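You operate a simulated robot arm through the tools that you are given. There is no shell and no other tool.

You run a simulated robot arm. Do the job below in one go: nothing can be reset, and whatever is moved stays where it is left.

TASK
Grip the band, tension it until tight, and crimp the gold seal on it.
Fine: stop when the window shows TIGHT; one sealing stroke; open the grip lever only after sealing. Set down upright: what you pick out.

It is judged by the outcome, as a careful person would: the job done as asked, and still so three seconds after it is handed in. It fails if anything else is knocked over, pushed out of place, dropped, spilled or broken. A push-on lid holds only when it is set on centred and level and pressed home; a screw cap is set on level and turned clockwise until tight.

THE ROBOT
A 6-joint arm with a two-finger gripper, fixed in place. Base frame: the origin is at the foot of the arm, x ahead of it, y to its left, z up; the work surface is at about z = 760. Lengths are in mm, angles in rad, forces in N, time in s.
With the tool pointing down near the work surface it reaches from about 300 to 680 mm from the base axis. Its first joint turns from -1.152 to 1.152 rad. Payload 2.45 kg.
The tool frame sits at the grasp point between the pads (the TCP): z along the fingers, y along the line on which they close. The tips reach 30 mm beyond it. The gripper opens to 106 mm. The gripper's body begins 79 mm behind the TCP.
Orientation is that of the tool frame in the base frame, as a unit quaternion [w, x, y, z]. With the fingers straight down and closing along the base's y, the tool's x points along the base's -x, its y along +y and its z along -z.

THE INTERFACE
- The arm moves only by the tool arm_command. Its argument "increments" is one flat list of numbers, 7 for each row, row after row: the turn, a rotation vector about the base's x, y, z in units of 120 degrees (1.0 is 120 degrees), then the shift along the base's x, y, z in units of 200 mm (1.0 is 200 mm), then the finger opening in mm, from 0 to 106. In form: [wx, wy, wz, x, y, z, hand, wx, wy, wz, x, y, z, hand, ...]. A call has 1 to 20 rows; each row is the pose to reach, as a shift and turn from the pose commanded when the call began. A call with a number of a shift or a turn outside -1 to 1 is refused whole. Each row takes 0.2 s and may step no farther than 50 mm and 0.15 rad from the row before; otherwise, or with a gripper value out of range, the whole call is refused. Where a pose cannot be reached the arm comes as near as it can. A force on the tool above 70 N (or 10 N above the force at the start of the call, whichever is more), or a blocked arm, ends the call early, and 0.2 s more pass. Each finger travels about 153 mm/s and halts on what it meets, pressing with about 31 N; the grip force reading is that of the motor and also rises with nothing between the fingers. The clock runs only during rows and for 0.2 s after the last one: add rows that repeat a pose to give the fingers time. The reply holds the time, the measured pose of the TCP, the force on the tool along the base axes, the opening and the grip force, in the units named above and with some noise, with the torque about the TCP (base axes, N m) and any sound that the robot's microphone picked up.
- Cameras (640 x 400 px; columns grow to the right, rows downward): "scene" is fixed at [57.9, 449.1, 1399]; the picture's right is [-0.42, -0.91, 0.00], its down [-0.62, 0.29, -0.73] and it looks along [0.66, -0.30, -0.69] (base axes); focal length 313 px, centre (320, 200). "wrist" rides on the gripper at [76, -2, -106] in the tool frame; the picture's right is [0.02, 1.00, 0.00], its down [-0.78, 0.02, -0.62] and it looks along [-0.62, 0.01, 0.78] (tool axes); focal length 247 px, centre (320, 200). There is no depth. A picture from a camera that has moved, and an enlarged one, comes with that camera's place and axes in the base frame and with its lens. The place of the scene camera against the robot may be out by one fixed shift of up to 25 mm in any direction.
- snapshot(camera): a new picture of that camera. No time passes.
- close_up(camera, box): a new picture of the part [left, top, right, bottom] of that camera's present view, enlarged. No time passes.
- close_job(): hands the job in; it is judged then, once.

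Places have to be worked out from the pictures, the camera data and where the tool is seen. Open the gripper and draw the arm clear of the work before you hand the job in, unless the task says otherwise.

The tools are called after "Request:" as name(argument=value, ...) on one line, values as JSON. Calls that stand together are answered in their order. arm_command: Moves the arm, as the interface text tells. Its arguments: {"type":"object","properties":{"increments":{"type":"array","items":{"type":"number"}}},"required":["increments"]} The other tools are called the same way: snapshot (camera) takes a picture; close_up (camera, box) takes an enlarged picture of a part of a camera's view; close_job () hands the job in.

At the start:

```text
time: 0.0
tool_pos: [261.5, 248.5, 1170.9]
ee_rot: [0.001, -0.001, 1.0, -0.001]
wrist_force: [-0.3, -0.3, 0.6]
ft_torque: [-0.05, -0.01, -0.01]
opening: 105.7
grasp_force: 0.1
```

scene: 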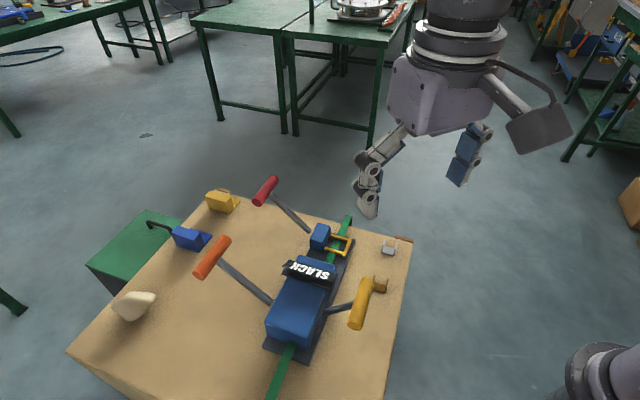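
wrist: 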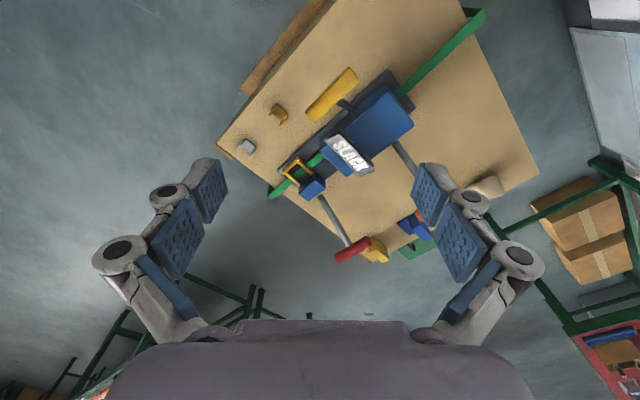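

I'll begin by taking enlarged views of the bench to identify the tool's levers, the seals and the band.

Request:
close_up(camera="scene", box=[180, 160, 420, 310])

Request:
close_up(camera="scene", box=[220, 200, 420, 400])

Request:
close_up(camera="wrist", box=[210, 40, 510, 270])

```text
2.67 times, centred on (300, 235) of scene
camera zoom: at [57.9, 449.1, 1399.0], right [-0.42, -0.91, 0.0], down [-0.62, 0.29, -0.73], along [0.66, -0.3, -0.69], focal length 836 px, centre (373, 107)
```

zoom: 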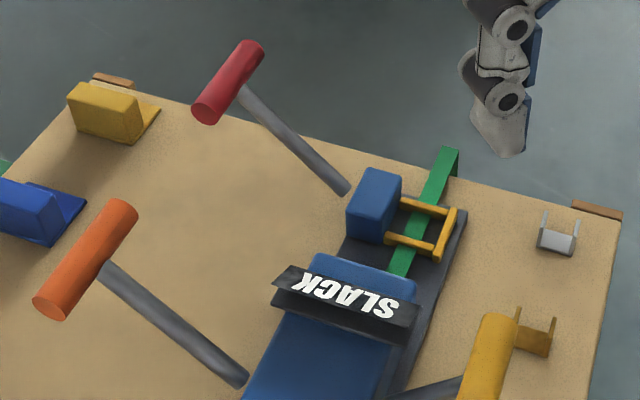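

```text
2.00 times, centred on (320, 300) of scene
camera zoom: at [57.9, 449.1, 1399.0], right [-0.42, -0.91, 0.0], down [-0.62, 0.29, -0.73], along [0.66, -0.3, -0.69], focal length 627 px, centre (320, 0)
```

zoom: 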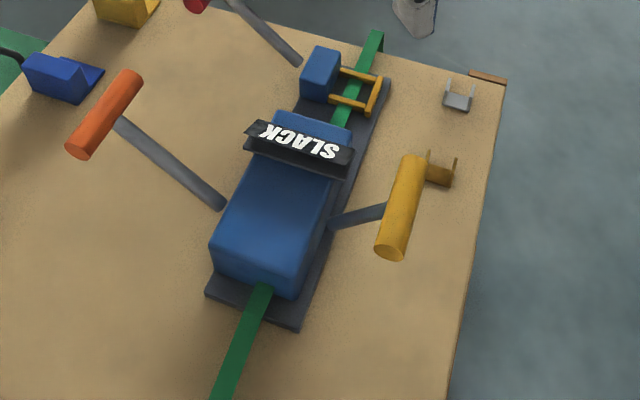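

```text
1.74 times, centred on (360, 155) of wrist
camera zoom: at [184.2, 246.5, 1278.4], right [-0.02, 1.0, 0.0], down [0.78, 0.02, 0.62], along [0.62, 0.01, -0.78], focal length 430 px, centre (250, 278)
```

zoom: 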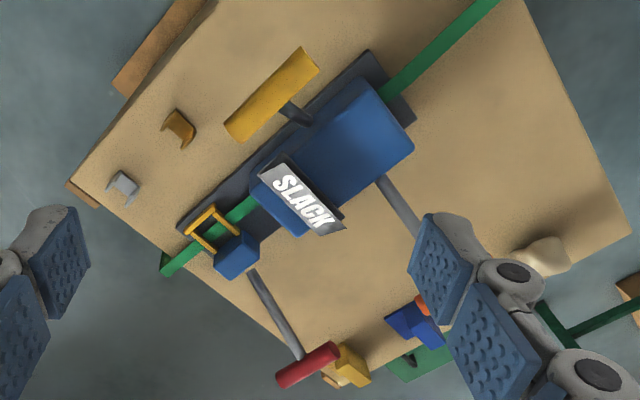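

The window reads SLACK. From both views the sealing head sits near (524,234), the main body near (350,350) and the gold seal near (363,162). I'm moving the hand closer, staying well above everything, to see the head and the seals better.

Request:
arm_command(increments=[0, 0, 0, 0.1, -0.01, -0.16, 106, 0, 0, 0, 0.2, -0.02, -0.32, 106, 0, 0, 0, 0.3, -0.03, -0.48, 106, 0, 0, 0, 0.4, -0.04, -0.64, 106, 0, 0, 0, 0.5, -0.05, -0.8, 106, 0, 0, 0, 0.6, -0.06, -0.95, 106, 0, 0, 0, 0.6, -0.06, -0.95, 106])

Request:
snapshot(camera="wrist")

Request:
snapshot(camera="scene")

```text
time: 1.6
tool_pos: [382.1, 237.3, 978.2]
ee_rot: [0.0, -0.001, 1.0, 0.0]
wrist_force: [-0.7, -0.5, -0.2]
ft_torque: [-0.01, 0.04, 0.0]
opening: 106.1
grasp_force: 0.0
```

```text
taken
camera wrist: at [305.2, 235.4, 1086.1], right [-0.02, 1.0, 0.0], down [0.78, 0.02, 0.62], along [0.62, 0.01, -0.78], focal length 247 px, centre (320, 200)
```

wrist: 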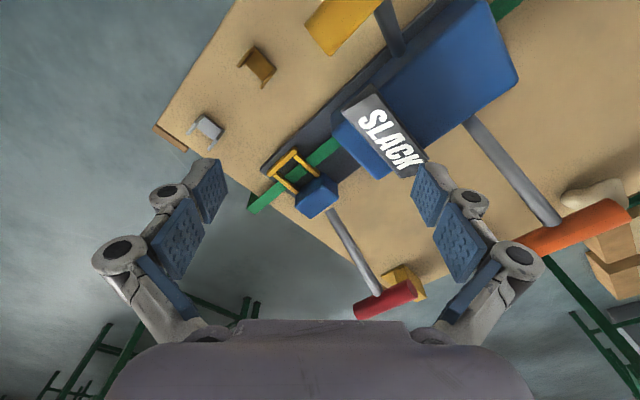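

```text
taken
```

scene: 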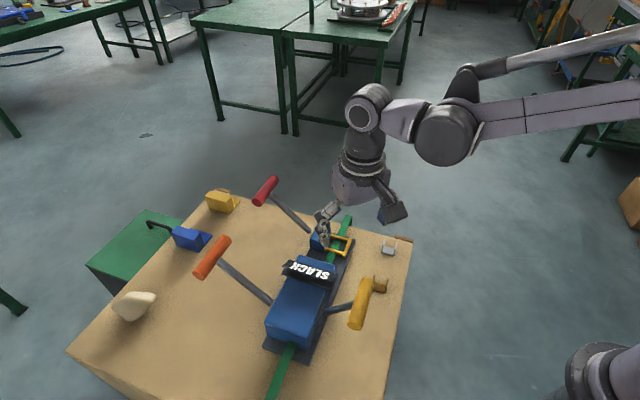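

The hand is above the tool with plenty of clearance. I'm taking close-ups of the seal head, the seals, and each lever to work out heights and functions.

Request:
close_up(camera="wrist", box=[230, 120, 350, 220])

Request:
close_up(camera="wrist", box=[150, 20, 310, 160])

Request:
close_up(camera="wrist", box=[300, 0, 640, 250])

Request:
close_up(camera="scene", box=[320, 210, 420, 300])

Request:
close_up(camera="scene", box=[100, 170, 260, 330])

```text
4.00 times, centred on (290, 170) of wrist
camera zoom: at [305.2, 235.4, 1086.1], right [-0.02, 1.0, 0.0], down [0.78, 0.02, 0.62], along [0.62, 0.01, -0.78], focal length 988 px, centre (440, 320)
```

zoom: 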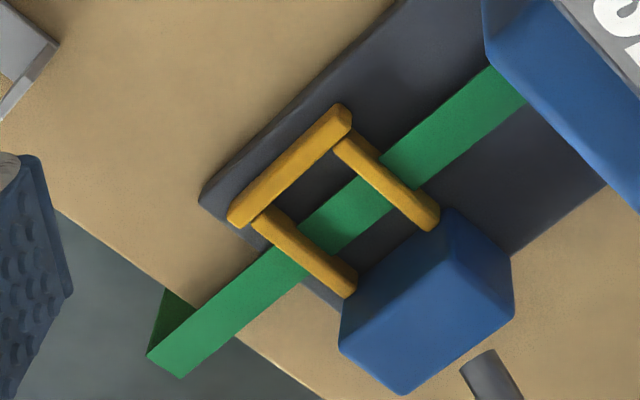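

```text
2.86 times, centred on (230, 90) of wrist
camera zoom: at [305.2, 235.4, 1086.1], right [-0.02, 1.0, 0.0], down [0.78, 0.02, 0.62], along [0.62, 0.01, -0.78], focal length 706 px, centre (577, 514)
```

zoom: 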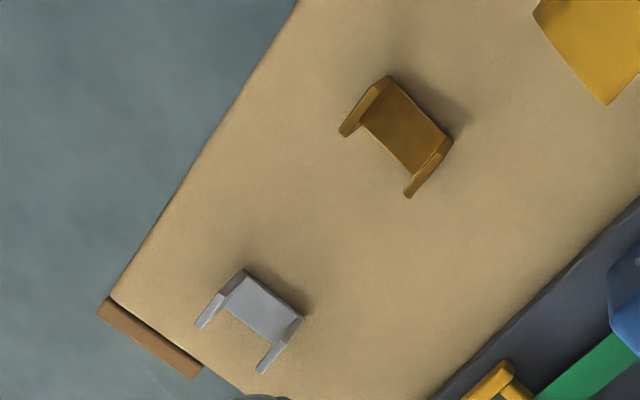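

```text
1.60 times, centred on (470, 125) of wrist
camera zoom: at [305.2, 235.4, 1086.1], right [-0.02, 1.0, 0.0], down [0.78, 0.02, 0.62], along [0.62, 0.01, -0.78], focal length 395 px, centre (80, 320)
```

zoom: 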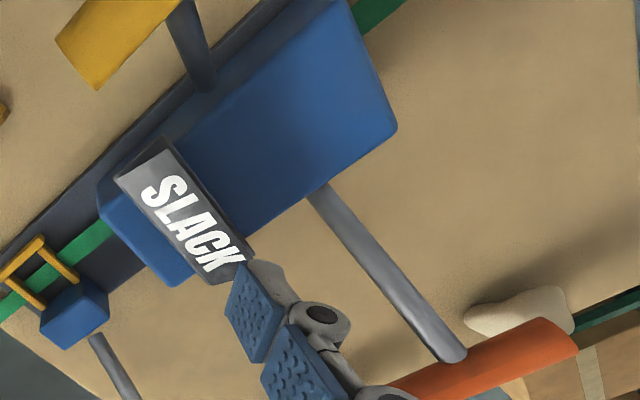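

```text
4.44 times, centred on (370, 255) of scene
camera zoom: at [57.9, 449.1, 1399.0], right [-0.42, -0.91, 0.0], down [-0.62, 0.29, -0.73], along [0.66, -0.3, -0.69], focal length 1393 px, centre (98, -44)
```

zoom: 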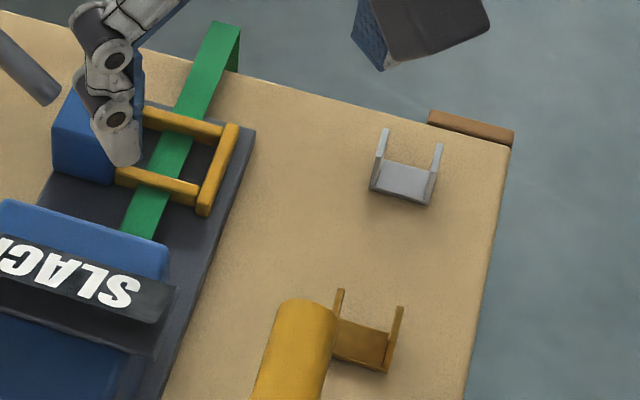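

```text
2.50 times, centred on (180, 250) of scene
camera zoom: at [57.9, 449.1, 1399.0], right [-0.42, -0.91, 0.0], down [-0.62, 0.29, -0.73], along [0.66, -0.3, -0.69], focal length 784 px, centre (670, 75)
```

zoom: 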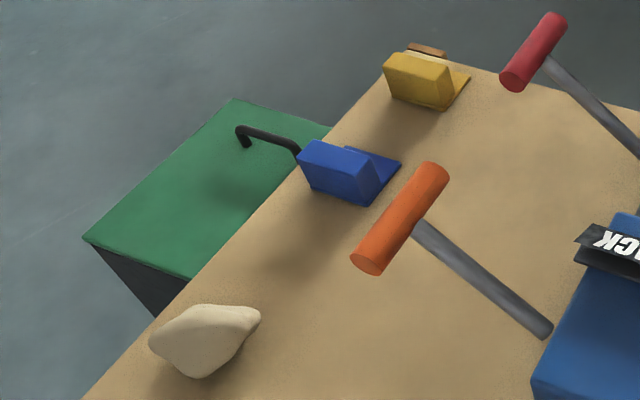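

The seals are U-clips with their legs up. A gold frame over the band forms the seal nest, and the red lever belongs to that head. I'm moving to the right to get a second viewpoint for triangulation.

Request:
arm_command(increments=[0, 0, 0, -0.06, -0.16, 0.03, 106, 0, 0, 0, -0.12, -0.32, 0.06, 106, 0, 0, 0, -0.19, -0.48, 0.08, 106, 0, 0, 0, -0.26, -0.63, 0.1, 106, 0, 0, 0, -0.26, -0.63, 0.1, 106])

Request:
snapshot(camera="wrist")

Request:
close_up(camera="wrist", box=[250, 50, 490, 200])

Request:
close_up(camera="wrist", box=[360, 130, 460, 200])

```text
time: 2.8
tool_pos: [327.7, 109.1, 1001.0]
ee_rot: [0.001, 0.0, 1.0, -0.001]
wrist_force: [0.3, 0.5, -0.8]
ft_torque: [-0.01, -0.03, -0.01]
opening: 106.0
grasp_force: 0.1
```

```text
taken
camera wrist: at [251.7, 107.9, 1108.2], right [-0.02, 1.0, 0.0], down [0.78, 0.02, 0.62], along [0.62, 0.01, -0.78], focal length 247 px, centre (320, 200)
```

wrist: 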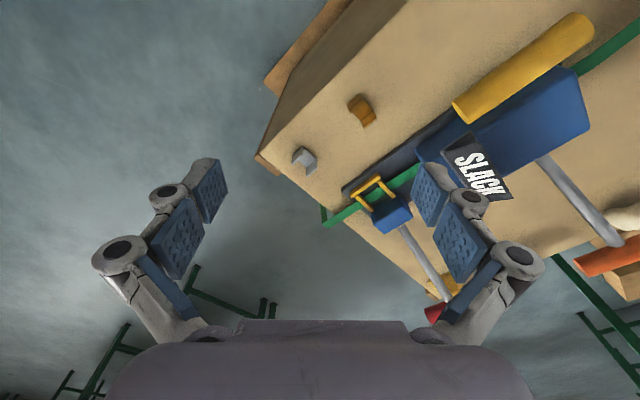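

```text
2.67 times, centred on (370, 125) of wrist
camera zoom: at [251.7, 107.9, 1108.2], right [-0.02, 1.0, 0.0], down [0.78, 0.02, 0.62], along [0.62, 0.01, -0.78], focal length 659 px, centre (187, 400)
```

zoom: 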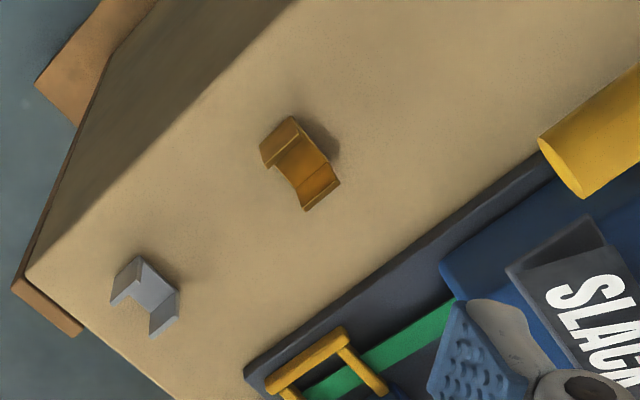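

```text
5.71 times, centred on (410, 165) of wrist
camera zoom: at [251.7, 107.9, 1108.2], right [-0.02, 1.0, 0.0], down [0.78, 0.02, 0.62], along [0.62, 0.01, -0.78], focal length 1411 px, centre (-194, 400)
```

zoom: 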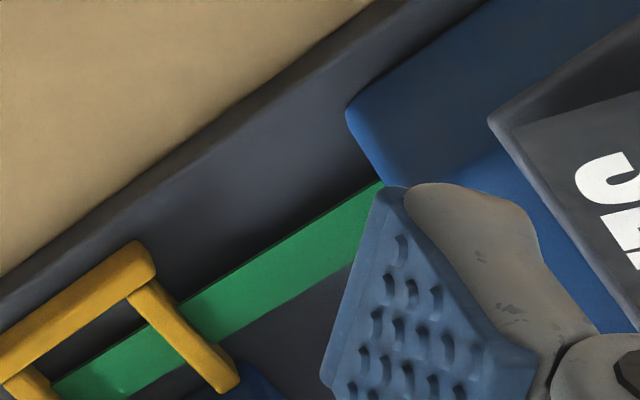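

Triangulated so far: the frame is around (465..540, 162..235, ~772), the yellow handle around (292,263,893), and the orange handle around (470,469,911). I'm zooming in on the lever bases and heads from the scene camera to tell the levers apart.

Request:
close_up(camera="scene", box=[240, 240, 400, 370])

Request:
close_up(camera="scene", box=[290, 200, 370, 280])

Request:
snapshot(camera="scene")

```text
3.08 times, centred on (320, 305) of scene
camera zoom: at [57.9, 449.1, 1399.0], right [-0.42, -0.91, 0.0], down [-0.62, 0.29, -0.73], along [0.66, -0.3, -0.69], focal length 964 px, centre (320, -123)
```

zoom: 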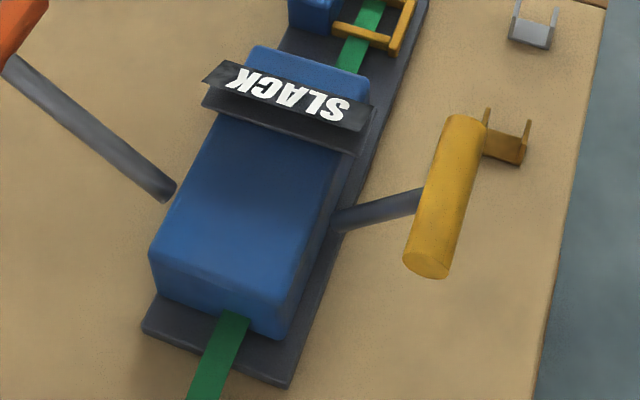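

```text
5.00 times, centred on (330, 240) of scene
camera zoom: at [57.9, 449.1, 1399.0], right [-0.42, -0.91, 0.0], down [-0.62, 0.29, -0.73], along [0.66, -0.3, -0.69], focal length 1567 px, centre (270, 0)
```

zoom: 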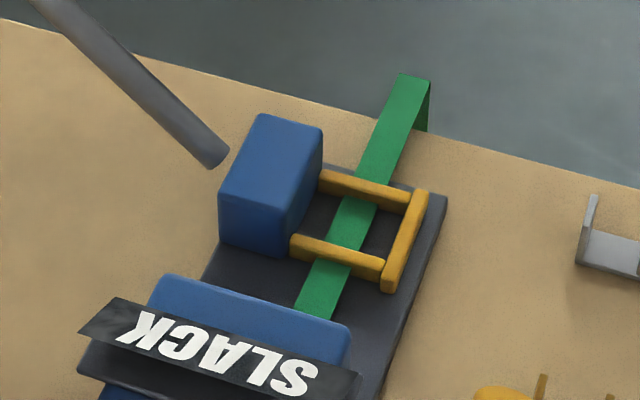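

```text
taken
```

scene: 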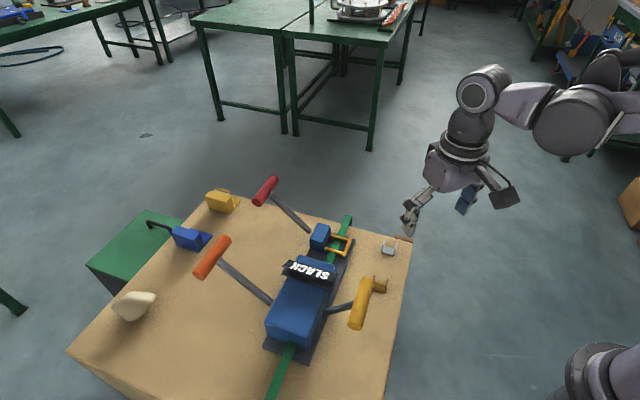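

The scene view shows three levers, all raised at about 50° and leaning outward. I think the short yellow one on the body is the grip lever. I'm closing the fingers and moving above the yellow handle so I can press down gently and see what it does.

Request:
arm_command(increments=[0, 0, 0, -0.037, 0.154, -0.03, 80, 0, 0, 0, -0.074, 0.308, -0.06, 50, 0, 0, 0, -0.111, 0.462, -0.1, 20, 0, 0, 0, -0.148, 0.616, -0.15, 0, 0, 0, 0, -0.185, 0.77, -0.2, 0, 0, 0, 0, -0.185, 0.77, -0.2, 0])

Request:
snapshot(camera="wrist")

Request:
close_up(camera="scene", box=[240, 190, 440, 370])

```text
time: 4.2
tool_pos: [290.2, 261.5, 961.9]
ee_rot: [0.002, 0.0, 1.0, 0.0]
wrist_force: [0.3, -0.6, 0.4]
ft_torque: [0.0, -0.02, -0.03]
opening: 0.0
grasp_force: 29.1
```

```text
taken
camera wrist: at [214.3, 260.6, 1069.7], right [-0.02, 1.0, 0.0], down [0.78, 0.02, 0.62], along [0.62, 0.01, -0.78], focal length 247 px, centre (320, 200)
```

wrist: 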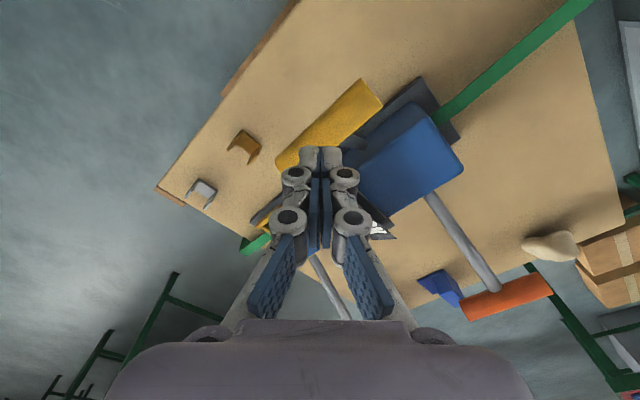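

```text
2.22 times, centred on (340, 280) of scene
camera zoom: at [57.9, 449.1, 1399.0], right [-0.42, -0.91, 0.0], down [-0.62, 0.29, -0.73], along [0.66, -0.3, -0.69], focal length 696 px, centre (276, 22)
```

zoom: 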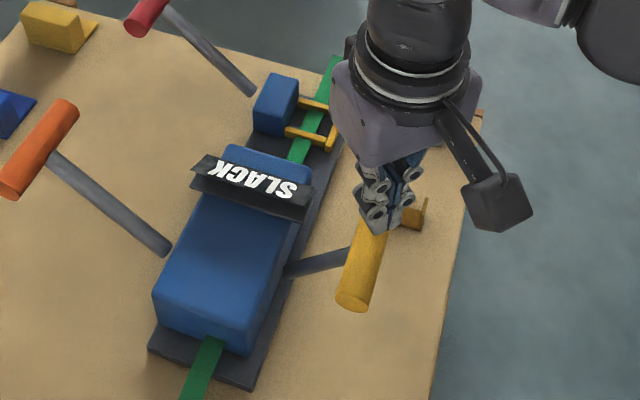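

The closed fingertips sit at about z=932 over the yellow handle, whose top is at about 906. I'll press down gently along the expected arc for roughly 14° and read the forces.

Request:
arm_command(increments=[0, 0, 0, 0.02, 0.048, -0.085, 0, 0, 0, 0, 0.02, 0.048, -0.12, 0, 0, 0, 0, -0.0015, 0.025, -0.155, 0, 0, 0, 0, -0.03, -0.0045, -0.1925, 0, 0, 0, 0, -0.056, -0.0315, -0.2335, 0, 0, 0, 0, -0.056, -0.0315, -0.2335, 0])

Request:
snapshot(camera="wrist")

Request:
close_up(camera="scene", box=[240, 190, 440, 370])

```text
time: 5.6
tool_pos: [280.7, 257.0, 913.5]
ee_rot: [0.001, 0.0, 1.0, 0.001]
wrist_force: [-0.1, -0.5, 0.2]
ft_torque: [0.02, 0.0, 0.0]
opening: 0.0
grasp_force: 29.0
```

```text
taken
camera wrist: at [203.6, 256.7, 1021.3], right [-0.02, 1.0, 0.0], down [0.78, 0.02, 0.62], along [0.62, 0.01, -0.78], focal length 247 px, centre (320, 200)
```

wrist: 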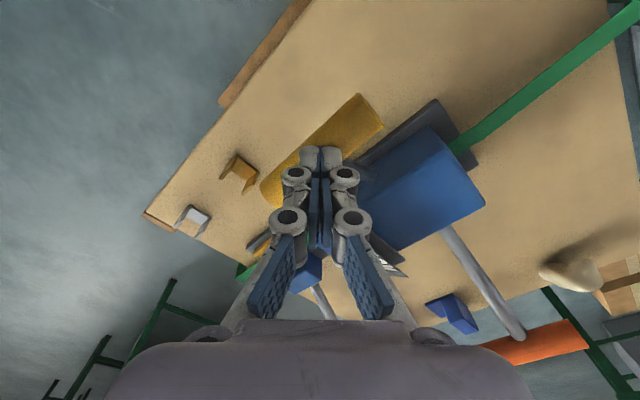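

```text
2.22 times, centred on (340, 280) of scene
camera zoom: at [57.9, 449.1, 1399.0], right [-0.42, -0.91, 0.0], down [-0.62, 0.29, -0.73], along [0.66, -0.3, -0.69], focal length 696 px, centre (276, 22)
```

zoom: 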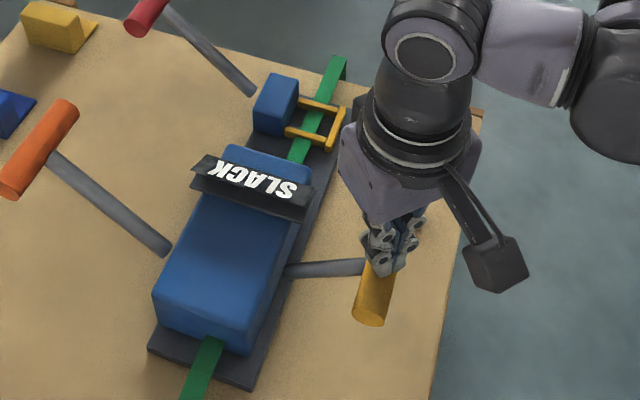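

The yellow lever swung down with almost no force and the window still says SLACK. I'm continuing to press along the arc while watching for a stop or a click.

Request:
arm_command(increments=[0, 0, 0, -0.024, -0.025, -0.045, 0, 0, 0, 0, -0.045, -0.047, -0.092, 0, 0, 0, 0, -0.062, -0.065, -0.141, 0, 0, 0, 0, -0.076, -0.079, -0.193, 0, 0, 0, 0, -0.076, -0.079, -0.193, 0])

Request:
snapshot(camera="wrist")

Request:
close_up(camera="scene", box=[240, 190, 440, 370])

```text
time: 6.8
tool_pos: [265.7, 242.3, 875.2]
ee_rot: [0.001, 0.001, 1.0, 0.0]
wrist_force: [0.4, -0.4, 0.5]
ft_torque: [-0.03, 0.01, 0.03]
opening: 0.0
grasp_force: 28.6
```

```text
taken
camera wrist: at [188.3, 239.8, 982.4], right [-0.02, 1.0, 0.0], down [0.78, 0.02, 0.62], along [0.62, 0.01, -0.78], focal length 247 px, centre (320, 200)
```

wrist: 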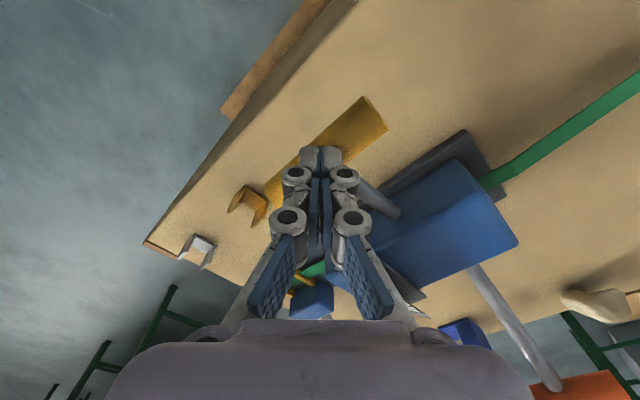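

```text
2.22 times, centred on (340, 280) of scene
camera zoom: at [57.9, 449.1, 1399.0], right [-0.42, -0.91, 0.0], down [-0.62, 0.29, -0.73], along [0.66, -0.3, -0.69], focal length 696 px, centre (276, 22)
```

zoom: 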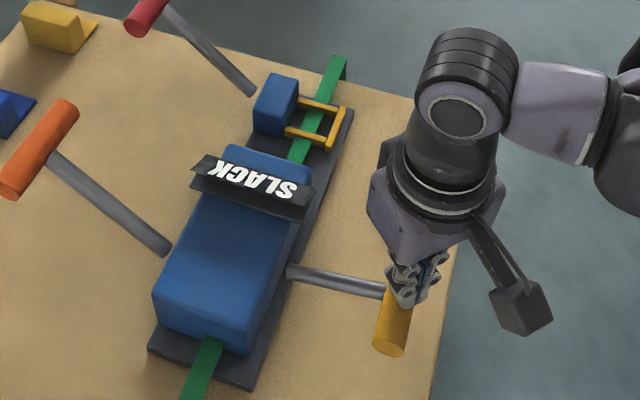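

It is still moving freely with no click. I'm continuing down in small steps until it meets a stop.

Request:
arm_command(increments=[0, 0, 0, -0.011, -0.011, -0.05, 0, 0, 0, 0, -0.02, -0.021, -0.1, 0, 0, 0, 0, -0.024, -0.025, -0.14, 0, 0, 0, 0, -0.026, -0.028, -0.18, 0, 0, 0, 0, -0.026, -0.028, -0.18, 0])

Request:
snapshot(camera="wrist")

Request:
close_up(camera="scene", box=[240, 190, 440, 370])

```text
time: 8.0
tool_pos: [261.5, 236.0, 840.6]
ee_rot: [0.001, 0.0, 1.0, 0.001]
wrist_force: [-0.2, 1.6, 68.3]
ft_torque: [0.26, -0.63, 0.0]
opening: 6.0
grasp_force: 28.1
```

```text
taken
camera wrist: at [183.4, 234.0, 947.5], right [-0.02, 1.0, 0.0], down [0.78, 0.02, 0.62], along [0.62, 0.02, -0.78], focal length 247 px, centre (320, 200)
```

wrist: 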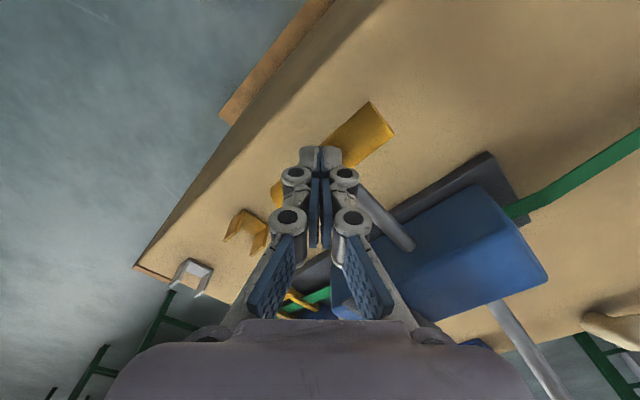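

```text
2.22 times, centred on (340, 280) of scene
camera zoom: at [57.3, 448.6, 1399.2], right [-0.42, -0.91, 0.0], down [-0.62, 0.29, -0.73], along [0.66, -0.3, -0.69], focal length 696 px, centre (276, 22)
```

zoom: 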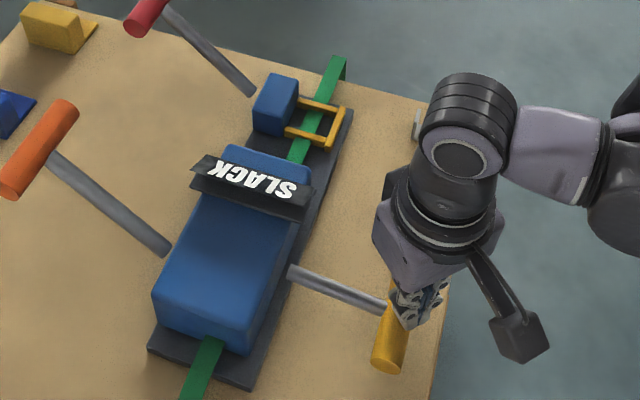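

A firm stop at tip z≈811 (68 N) means the lever is fully down. I'll lift straight off and see whether it stays down or springs back.

Request:
arm_command(increments=[0, 0, 0, 0, 0, 0.05, 0, 0, 0, 0, 0, 0, 0.2, 0, 0, 0, 0, -0.05, 0, 0.4, 0, 0, 0, 0, -0.05, 0, 0.6, 0, 0, 0, 0, -0.05, 0, 0.7, 0, 0, 0, 0, -0.05, 0, 0.7, 0])

Request:
snapshot(camera="wrist")

Request:
close_up(camera="scene", box=[240, 190, 440, 370])

```text
time: 9.4
tool_pos: [251.3, 233.8, 978.9]
ee_rot: [0.001, 0.0, 1.0, -0.001]
wrist_force: [0.0, -0.3, -0.4]
ft_torque: [0.0, 0.02, 0.02]
opening: 0.0
grasp_force: 28.4
```

```text
taken
camera wrist: at [174.7, 232.2, 1086.4], right [-0.02, 1.0, 0.0], down [0.78, 0.02, 0.62], along [0.62, 0.01, -0.78], focal length 247 px, centre (320, 200)
```

wrist: 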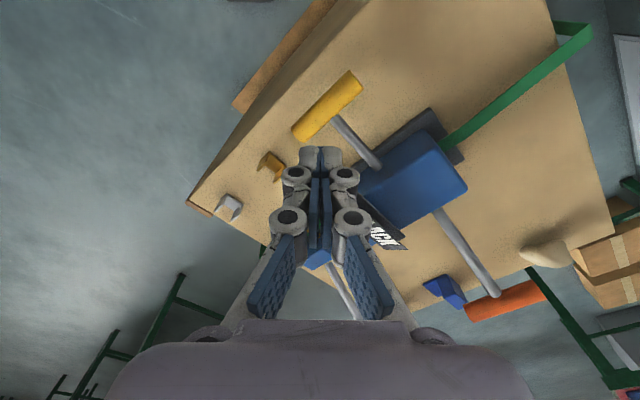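

```text
2.22 times, centred on (340, 280) of scene
camera zoom: at [57.9, 449.1, 1399.0], right [-0.42, -0.91, 0.0], down [-0.62, 0.29, -0.73], along [0.66, -0.3, -0.69], focal length 696 px, centre (276, 22)
```

zoom: 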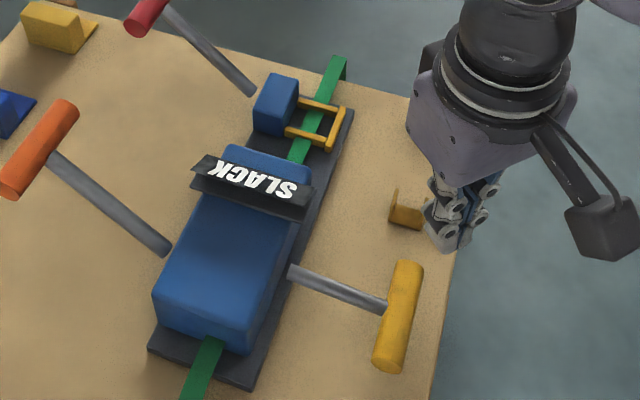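

The yellow lever stays down on its own, so it behaves like a latching grip lever. Next I'm going over to the orange lever, whose handle centre I put at about (472,474,920).

Request:
arm_command(increments=[0, 0, 0, 0.1, 0.1, 0.13, 0, 0, 0, 0, 0.25, 0.26, 0.13, 0, 0, 0, 0, 0.4, 0.41, 0.13, 0, 0, 0, 0, 0.55, 0.56, 0.13, 0, 0, 0, 0, 0.7, 0.71, 0.13, 0, 0, 0, 0, 0.85, 0.86, 0.13, 0, 0, 0, 0, 0.945, 0.98, 0.13, 0, 0, 0, 0, 0.945, 0.98, 0.13, 0])

Request:
snapshot(camera="wrist")

Request:
snapshot(camera="scene")

```text
time: 11.2
tool_pos: [441.9, 435.2, 1008.4]
ee_rot: [0.001, 0.0, 1.0, 0.0]
wrist_force: [-0.1, 0.2, 0.4]
ft_torque: [0.0, 0.05, -0.01]
opening: 0.0
grasp_force: 28.6
```

```text
taken
camera wrist: at [364.9, 433.8, 1116.1], right [-0.02, 1.0, 0.0], down [0.78, 0.02, 0.62], along [0.62, 0.01, -0.78], focal length 247 px, centre (320, 200)
```

wrist: 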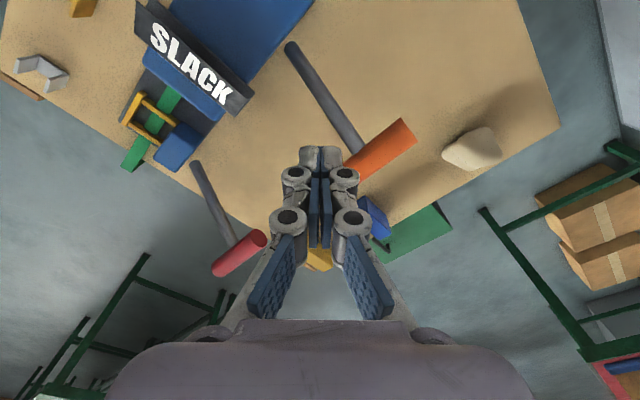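

```text
taken
```

scene: 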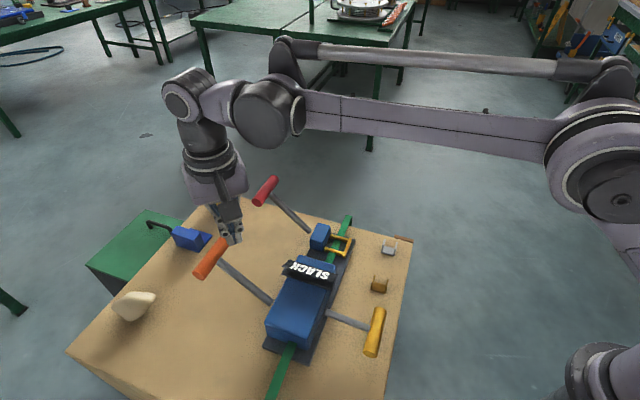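

Now I have a clear view: orange rod base at about (402,404,813), handle centre at about (475,474,920). To keep within reach I'll tilt the tool about 25° outward and come to just above the handle.

Request:
arm_command(increments=[0.049, -0.049, 0, 0.03, 0.04, -0.04, 0, 0.098, -0.098, 0, 0.06, 0.08, -0.09, 0, 0.147, -0.147, 0, 0.085, 0.115, -0.15, 0, 0.147, -0.147, 0, 0.085, 0.115, -0.17, 0, 0.147, -0.147, 0, 0.085, 0.115, -0.17, 0])

Request:
snapshot(camera="wrist")

Request:
close_up(camera="scene", box=[160, 170, 340, 330])

```text
time: 12.4
tool_pos: [457.1, 455.8, 973.5]
ee_rot: [0.154, -0.001, 0.976, 0.154]
wrist_force: [-0.3, 0.9, 0.7]
ft_torque: [0.02, -0.02, 0.02]
opening: 0.0
grasp_force: 28.6
```

```text
taken
camera wrist: at [351.9, 426.2, 1047.1], right [-0.07, 0.95, 0.29], down [0.56, -0.21, 0.8], along [0.83, 0.22, -0.52], focal length 247 px, centre (320, 200)
```

wrist: 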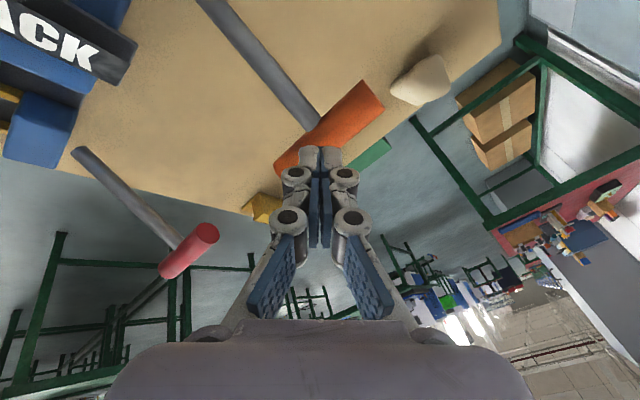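

```text
2.50 times, centred on (250, 250) of scene
camera zoom: at [57.9, 449.1, 1399.0], right [-0.42, -0.91, 0.0], down [-0.62, 0.29, -0.73], along [0.66, -0.3, -0.69], focal length 784 px, centre (495, 75)
```

zoom: 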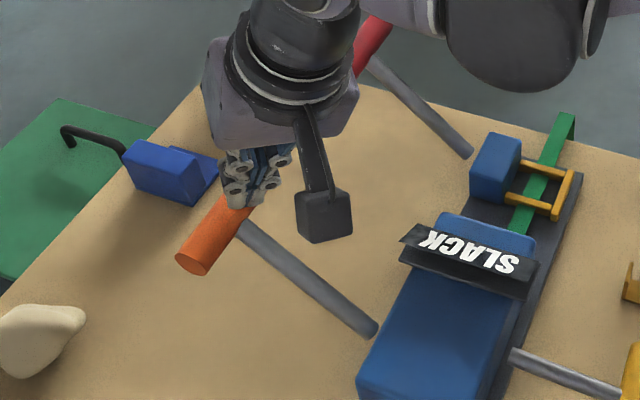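

The tip is just above the orange handle. I'm pressing it down along its arc for about 30° and watching force, sound and window.

Request:
arm_command(increments=[0, 0, 0, 0.01, 0.01, -0.07, 0, 0, 0, 0, 0.043, 0.043, -0.115, 0, 0, 0, 0, 0.084, 0.084, -0.187, 0, 0, 0, 0, 0.115, 0.115, -0.2525, 0, 0, 0, 0, 0.14, 0.14, -0.3225, 0, 0, 0, 0, 0.16, 0.16, -0.395, 0, 0, 0, 0, 0.16, 0.16, -0.395, 0])

Request:
snapshot(camera="wrist")

Request:
close_up(camera="scene", box=[160, 170, 340, 330])

```text
time: 14.0
tool_pos: [487.8, 486.7, 892.2]
ee_rot: [0.153, -0.001, 0.976, 0.153]
wrist_force: [0.8, -0.1, 3.3]
ft_torque: [0.02, -0.06, -0.03]
opening: 0.1
grasp_force: 28.9
```

```text
taken
camera wrist: at [382.7, 456.7, 966.2], right [-0.07, 0.95, 0.29], down [0.56, -0.21, 0.8], along [0.83, 0.22, -0.52], focal length 247 px, centre (320, 200)
```

wrist: 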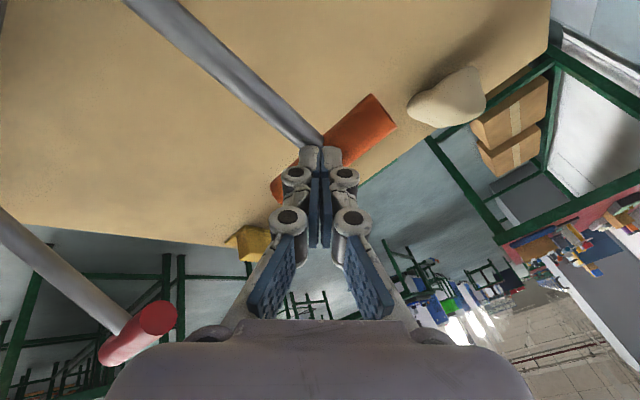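

```text
2.50 times, centred on (250, 250) of scene
camera zoom: at [57.9, 449.1, 1399.1], right [-0.42, -0.91, 0.0], down [-0.62, 0.29, -0.73], along [0.66, -0.3, -0.69], focal length 784 px, centre (495, 75)
```

zoom: 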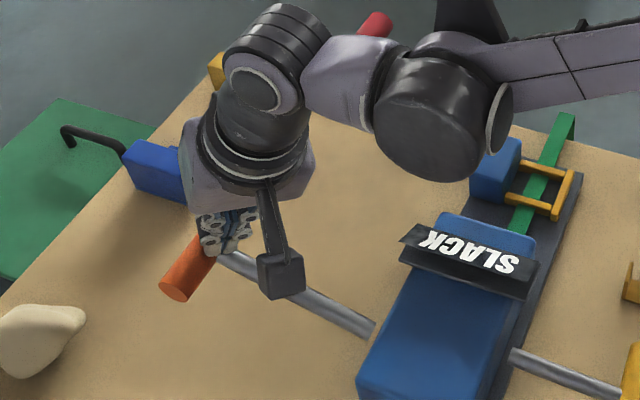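

The orange lever follows with a light resisting force of about 3 N, which suggests a return spring. I'm continuing down to its stop in small steps.

Request:
arm_command(increments=[0, 0, 0, 0.01, 0.01, -0.05, 0, 0, 0, 0, 0.018, 0.018, -0.1, 0, 0, 0, 0, 0.022, 0.022, -0.15, 0, 0, 0, 0, 0.025, 0.025, -0.2, 0, 0, 0, 0, 0.026, 0.026, -0.25, 0, 0, 0, 0, 0.026, 0.026, -0.29, 0, 0, 0, 0, 0.026, 0.026, -0.33, 0])

Request:
snapshot(camera="wrist")

Request:
close_up(camera="scene", box=[160, 170, 340, 330])

```text
time: 15.1
tool_pos: [493.9, 492.9, 856.3]
ee_rot: [0.156, 0.0, 0.976, 0.155]
wrist_force: [-12.2, -10.7, 35.5]
ft_torque: [-0.29, 0.41, 0.05]
opening: 0.3
grasp_force: 28.8
stopped in row 5: the force on the tool passed its limit at 82 N (the readings are from after the stop); the commanded pose is now the measured one
```

```text
taken
camera wrist: at [388.5, 462.2, 929.3], right [-0.07, 0.95, 0.3], down [0.56, -0.21, 0.8], along [0.83, 0.22, -0.52], focal length 247 px, centre (320, 200)
```

wrist: 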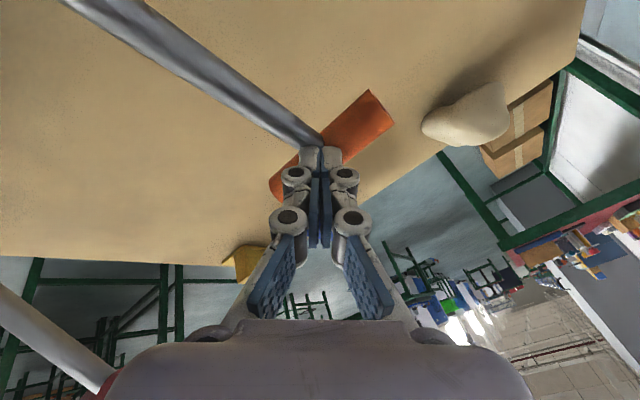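

```text
2.50 times, centred on (250, 250) of scene
camera zoom: at [57.0, 448.3, 1399.4], right [-0.42, -0.91, 0.0], down [-0.62, 0.29, -0.73], along [0.66, -0.3, -0.69], focal length 784 px, centre (495, 75)
```

zoom: 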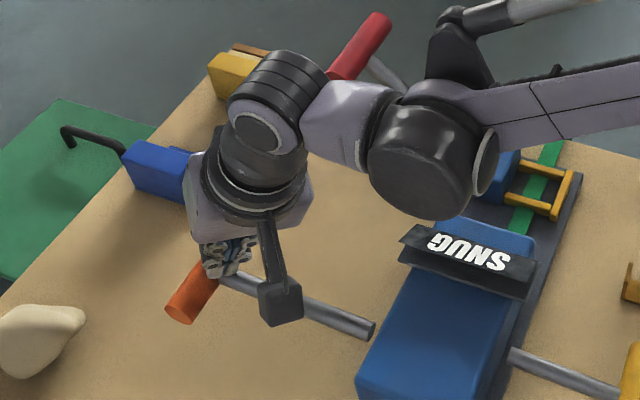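

The window now reads SNUG after one full stroke, so orange is the tension lever and yellow is the grip. I'm retracting along the same arc to see whether the lever returns by itself.

Request:
arm_command(increments=[0, 0, 0, -0.01, -0.01, 0.08, 0, 0, 0, 0, -0.03, -0.03, 0.18, 0, 0, 0, 0, -0.05, -0.05, 0.26, 0, 0, 0, 0, -0.075, -0.075, 0.33, 0, 0, 0, 0, -0.107, -0.107, 0.4, 0, 0, 0, 0, -0.147, -0.147, 0.48, 0, 0, 0, 0, -0.18, -0.18, 0.56, 0, 0, 0, 0, -0.18, -0.18, 0.62, 0, 0, 0, 0, -0.18, -0.18, 0.62, 0])

Request:
snapshot(camera="wrist")

Request:
close_up(camera="scene", box=[160, 170, 340, 330])

```text
time: 17.1
tool_pos: [458.0, 456.4, 975.9]
ee_rot: [0.156, -0.001, 0.975, 0.156]
wrist_force: [0.0, 0.4, 0.5]
ft_torque: [0.0, 0.01, 0.01]
opening: 0.0
grasp_force: 28.3
```

```text
taken
camera wrist: at [353.0, 426.1, 1050.6], right [-0.07, 0.95, 0.3], down [0.56, -0.21, 0.8], along [0.83, 0.22, -0.52], focal length 247 px, centre (320, 200)
```

wrist: 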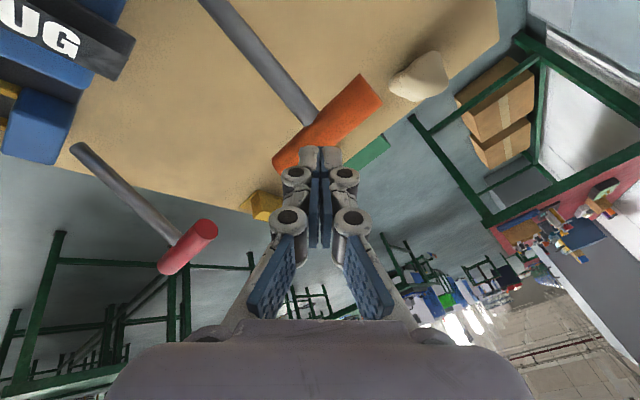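

```text
2.50 times, centred on (250, 250) of scene
camera zoom: at [57.9, 449.1, 1399.0], right [-0.42, -0.91, 0.0], down [-0.62, 0.29, -0.73], along [0.66, -0.3, -0.69], focal length 784 px, centre (495, 75)
```

zoom: 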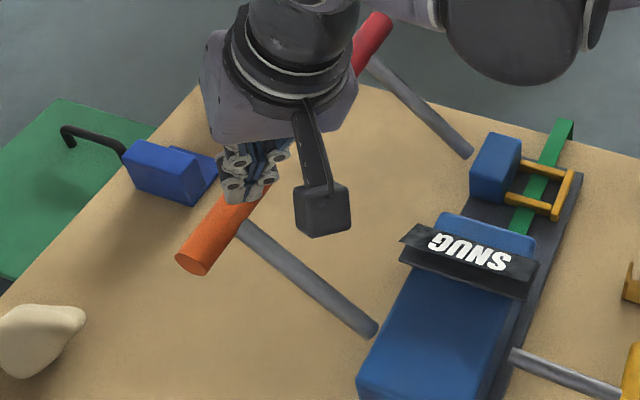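

The orange lever springs back up and the window holds SNUG. I'll make a second stroke but stop a bit before the bottom to check the window, so as not to over-tension.

Request:
arm_command(increments=[0, 0, 0, 0.01, 0.01, -0.08, 0, 0, 0, 0, 0.043, 0.043, -0.127, 0, 0, 0, 0, 0.084, 0.084, -0.2, 0, 0, 0, 0, 0.115, 0.115, -0.265, 0, 0, 0, 0, 0.14, 0.14, -0.335, 0, 0, 0, 0, 0.16, 0.16, -0.407, 0, 0, 0, 0, 0.17, 0.17, -0.46, 0, 0, 0, 0, 0.176, 0.176, -0.5, 0, 0, 0, 0, 0.176, 0.176, -0.5, 0])

Request:
close_up(camera="scene", box=[160, 170, 340, 330])

```text
time: 19.1
tool_pos: [493.0, 490.8, 876.1]
ee_rot: [0.155, 0.001, 0.976, 0.155]
wrist_force: [-0.5, -0.3, 3.3]
ft_torque: [0.01, -0.04, 0.03]
opening: 5.7
grasp_force: 28.4
```

```text
2.50 times, centred on (250, 250) of scene
camera zoom: at [57.8, 449.1, 1399.1], right [-0.42, -0.91, 0.0], down [-0.62, 0.29, -0.73], along [0.66, -0.3, -0.69], focal length 784 px, centre (495, 75)
```

zoom: 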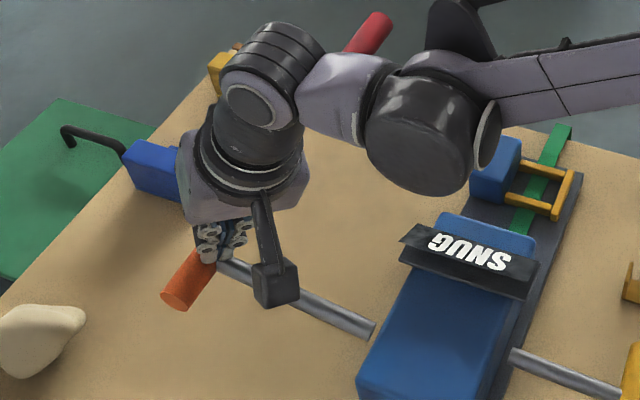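

It still reads SNUG at z=876. I'm continuing down in small increments to the stop.

Request:
arm_command(increments=[0, 0, 0, 0.003, 0.003, -0.025, 0, 0, 0, 0, 0.005, 0.005, -0.05, 0, 0, 0, 0, 0.006, 0.006, -0.07, 0, 0, 0, 0, 0.006, 0.006, -0.085, 0])

Request:
close_up(camera="scene", box=[160, 170, 340, 330])

```text
time: 20.1
tool_pos: [493.0, 492.7, 859.8]
ee_rot: [0.156, 0.0, 0.976, 0.155]
wrist_force: [2.2, -0.2, 3.4]
ft_torque: [0.02, -0.04, -0.01]
opening: 0.0
grasp_force: 28.5
```

```text
2.50 times, centred on (250, 250) of scene
camera zoom: at [57.9, 449.0, 1399.1], right [-0.42, -0.91, 0.0], down [-0.62, 0.29, -0.73], along [0.66, -0.3, -0.69], focal length 784 px, centre (495, 75)
```

zoom: 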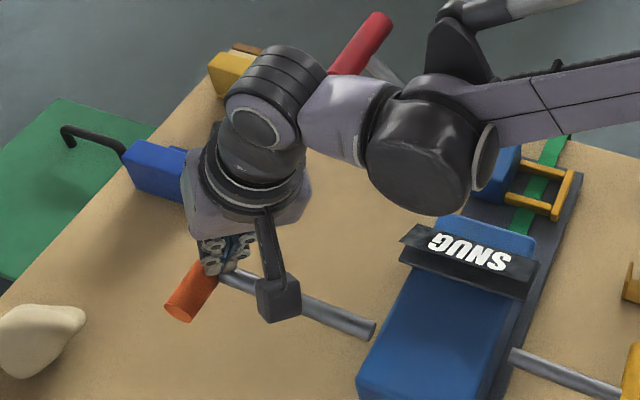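

Still SNUG at z≈860, just above the stop. I'm easing the last few millimetres.

Request:
arm_command(increments=[0, 0, 0, 0.001, 0.001, -0.01, 0, 0, 0, 0, 0.001, 0.001, -0.02, 0, 0, 0, 0, 0.001, 0.001, -0.02, 0])

Request:
close_up(camera="scene", box=[260, 240, 360, 300])

```text
time: 20.9
tool_pos: [495.2, 493.9, 856.4]
ee_rot: [0.156, 0.0, 0.975, 0.155]
wrist_force: [-1.3, -3.1, 11.6]
ft_torque: [-0.05, 0.08, 0.01]
opening: 0.0
grasp_force: 28.0
```

```text
6.40 times, centred on (310, 270) of scene
camera zoom: at [57.7, 448.9, 1399.1], right [-0.42, -0.91, 0.0], down [-0.62, 0.29, -0.73], along [0.66, -0.3, -0.69], focal length 2006 px, centre (384, -248)
```

zoom: 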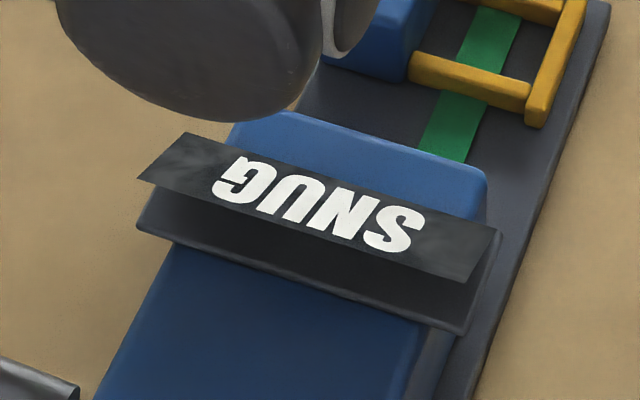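

Force is now rising (11.6 N), so the stop is near, and the window still says SNUG. I'll press 3 mm more to make sure the stroke is completed.

Request:
arm_command(increments=[0, 0, 0, 0, 0, -0.008, 0, 0, 0, 0, 0, 0, -0.016, 0, 0, 0, 0, 0, 0, -0.016, 0])

Request:
close_up(camera="scene", box=[260, 240, 360, 300])

```text
time: 21.7
tool_pos: [495.1, 493.2, 856.0]
ee_rot: [0.157, 0.0, 0.975, 0.156]
wrist_force: [-1.2, -3.2, 44.8]
ft_torque: [-0.05, 0.12, -0.05]
opening: 0.0
grasp_force: 28.7
```

```text
6.40 times, centred on (310, 270) of scene
camera zoom: at [57.2, 448.3, 1399.3], right [-0.42, -0.91, 0.0], down [-0.62, 0.29, -0.73], along [0.66, -0.3, -0.69], focal length 2006 px, centre (384, -248)
```

zoom: 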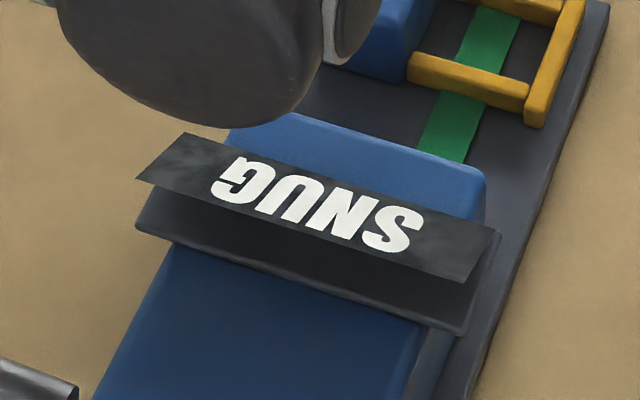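

The stop is reached (45 N at z=856), completing the second stroke, and the window remains SNUG. I'm releasing along the arc for another stroke.

Request:
arm_command(increments=[0, 0, 0, -0.01, -0.01, 0.08, 0, 0, 0, 0, -0.03, -0.03, 0.18, 0, 0, 0, 0, -0.05, -0.05, 0.26, 0, 0, 0, 0, -0.075, -0.075, 0.33, 0, 0, 0, 0, -0.107, -0.107, 0.4, 0, 0, 0, 0, -0.147, -0.147, 0.48, 0, 0, 0, 0, -0.185, -0.185, 0.56, 0, 0, 0, 0, -0.185, -0.185, 0.6, 0, 0, 0, 0, -0.185, -0.185, 0.6, 0])

Request:
close_up(camera="scene", box=[160, 170, 340, 330])

```text
time: 23.7
tool_pos: [459.6, 453.0, 971.7]
ee_rot: [0.155, 0.0, 0.976, 0.154]
wrist_force: [-1.0, -0.3, -0.2]
ft_torque: [-0.02, 0.01, 0.04]
opening: 0.0
grasp_force: 28.9
```

```text
2.50 times, centred on (250, 250) of scene
camera zoom: at [57.9, 449.1, 1399.0], right [-0.42, -0.91, 0.0], down [-0.62, 0.29, -0.73], along [0.66, -0.3, -0.69], focal length 784 px, centre (495, 75)
```

zoom: 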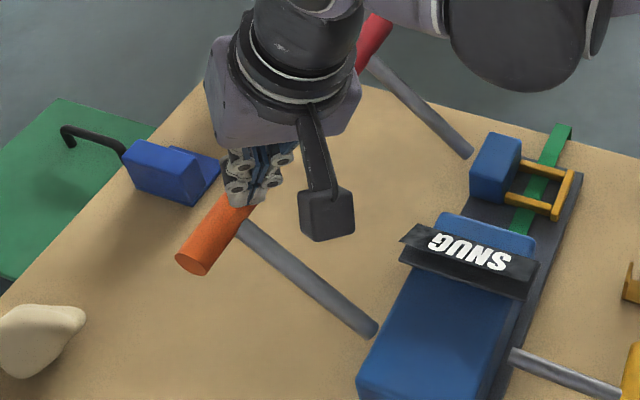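

The lever is back up and still SNUG. Third stroke: pressing most of the way, then checking the window.

Request:
arm_command(increments=[0, 0, 0, 0.008, 0.025, -0.06, 0, 0, 0, 0, 0.04, 0.058, -0.107, 0, 0, 0, 0, 0.08, 0.098, -0.18, 0, 0, 0, 0, 0.11, 0.13, -0.245, 0, 0, 0, 0, 0.135, 0.155, -0.315, 0, 0, 0, 0, 0.155, 0.175, -0.387, 0, 0, 0, 0, 0.165, 0.185, -0.44, 0, 0, 0, 0, 0.17, 0.192, -0.48, 0, 0, 0, 0, 0.17, 0.192, -0.48, 0])

Request:
close_up(camera="scene", box=[160, 170, 340, 330])

```text
time: 25.7
tool_pos: [492.2, 495.2, 876.6]
ee_rot: [0.155, 0.0, 0.976, 0.155]
wrist_force: [0.1, 0.9, 2.0]
ft_torque: [0.03, 0.0, 0.02]
opening: 6.0
grasp_force: 28.9
```

```text
2.50 times, centred on (250, 250) of scene
camera zoom: at [57.8, 449.1, 1399.1], right [-0.42, -0.91, 0.0], down [-0.62, 0.29, -0.73], along [0.66, -0.3, -0.69], focal length 784 px, centre (495, 75)
```

zoom: 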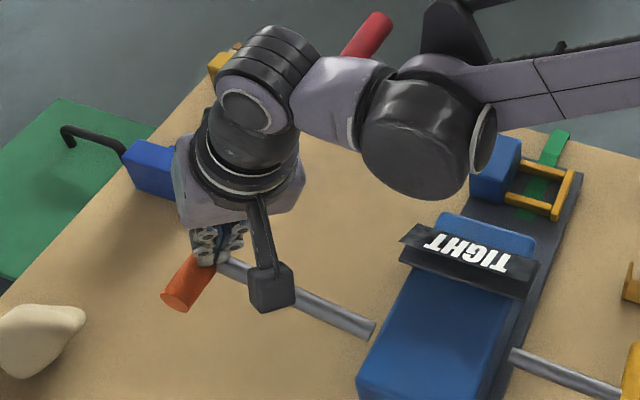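

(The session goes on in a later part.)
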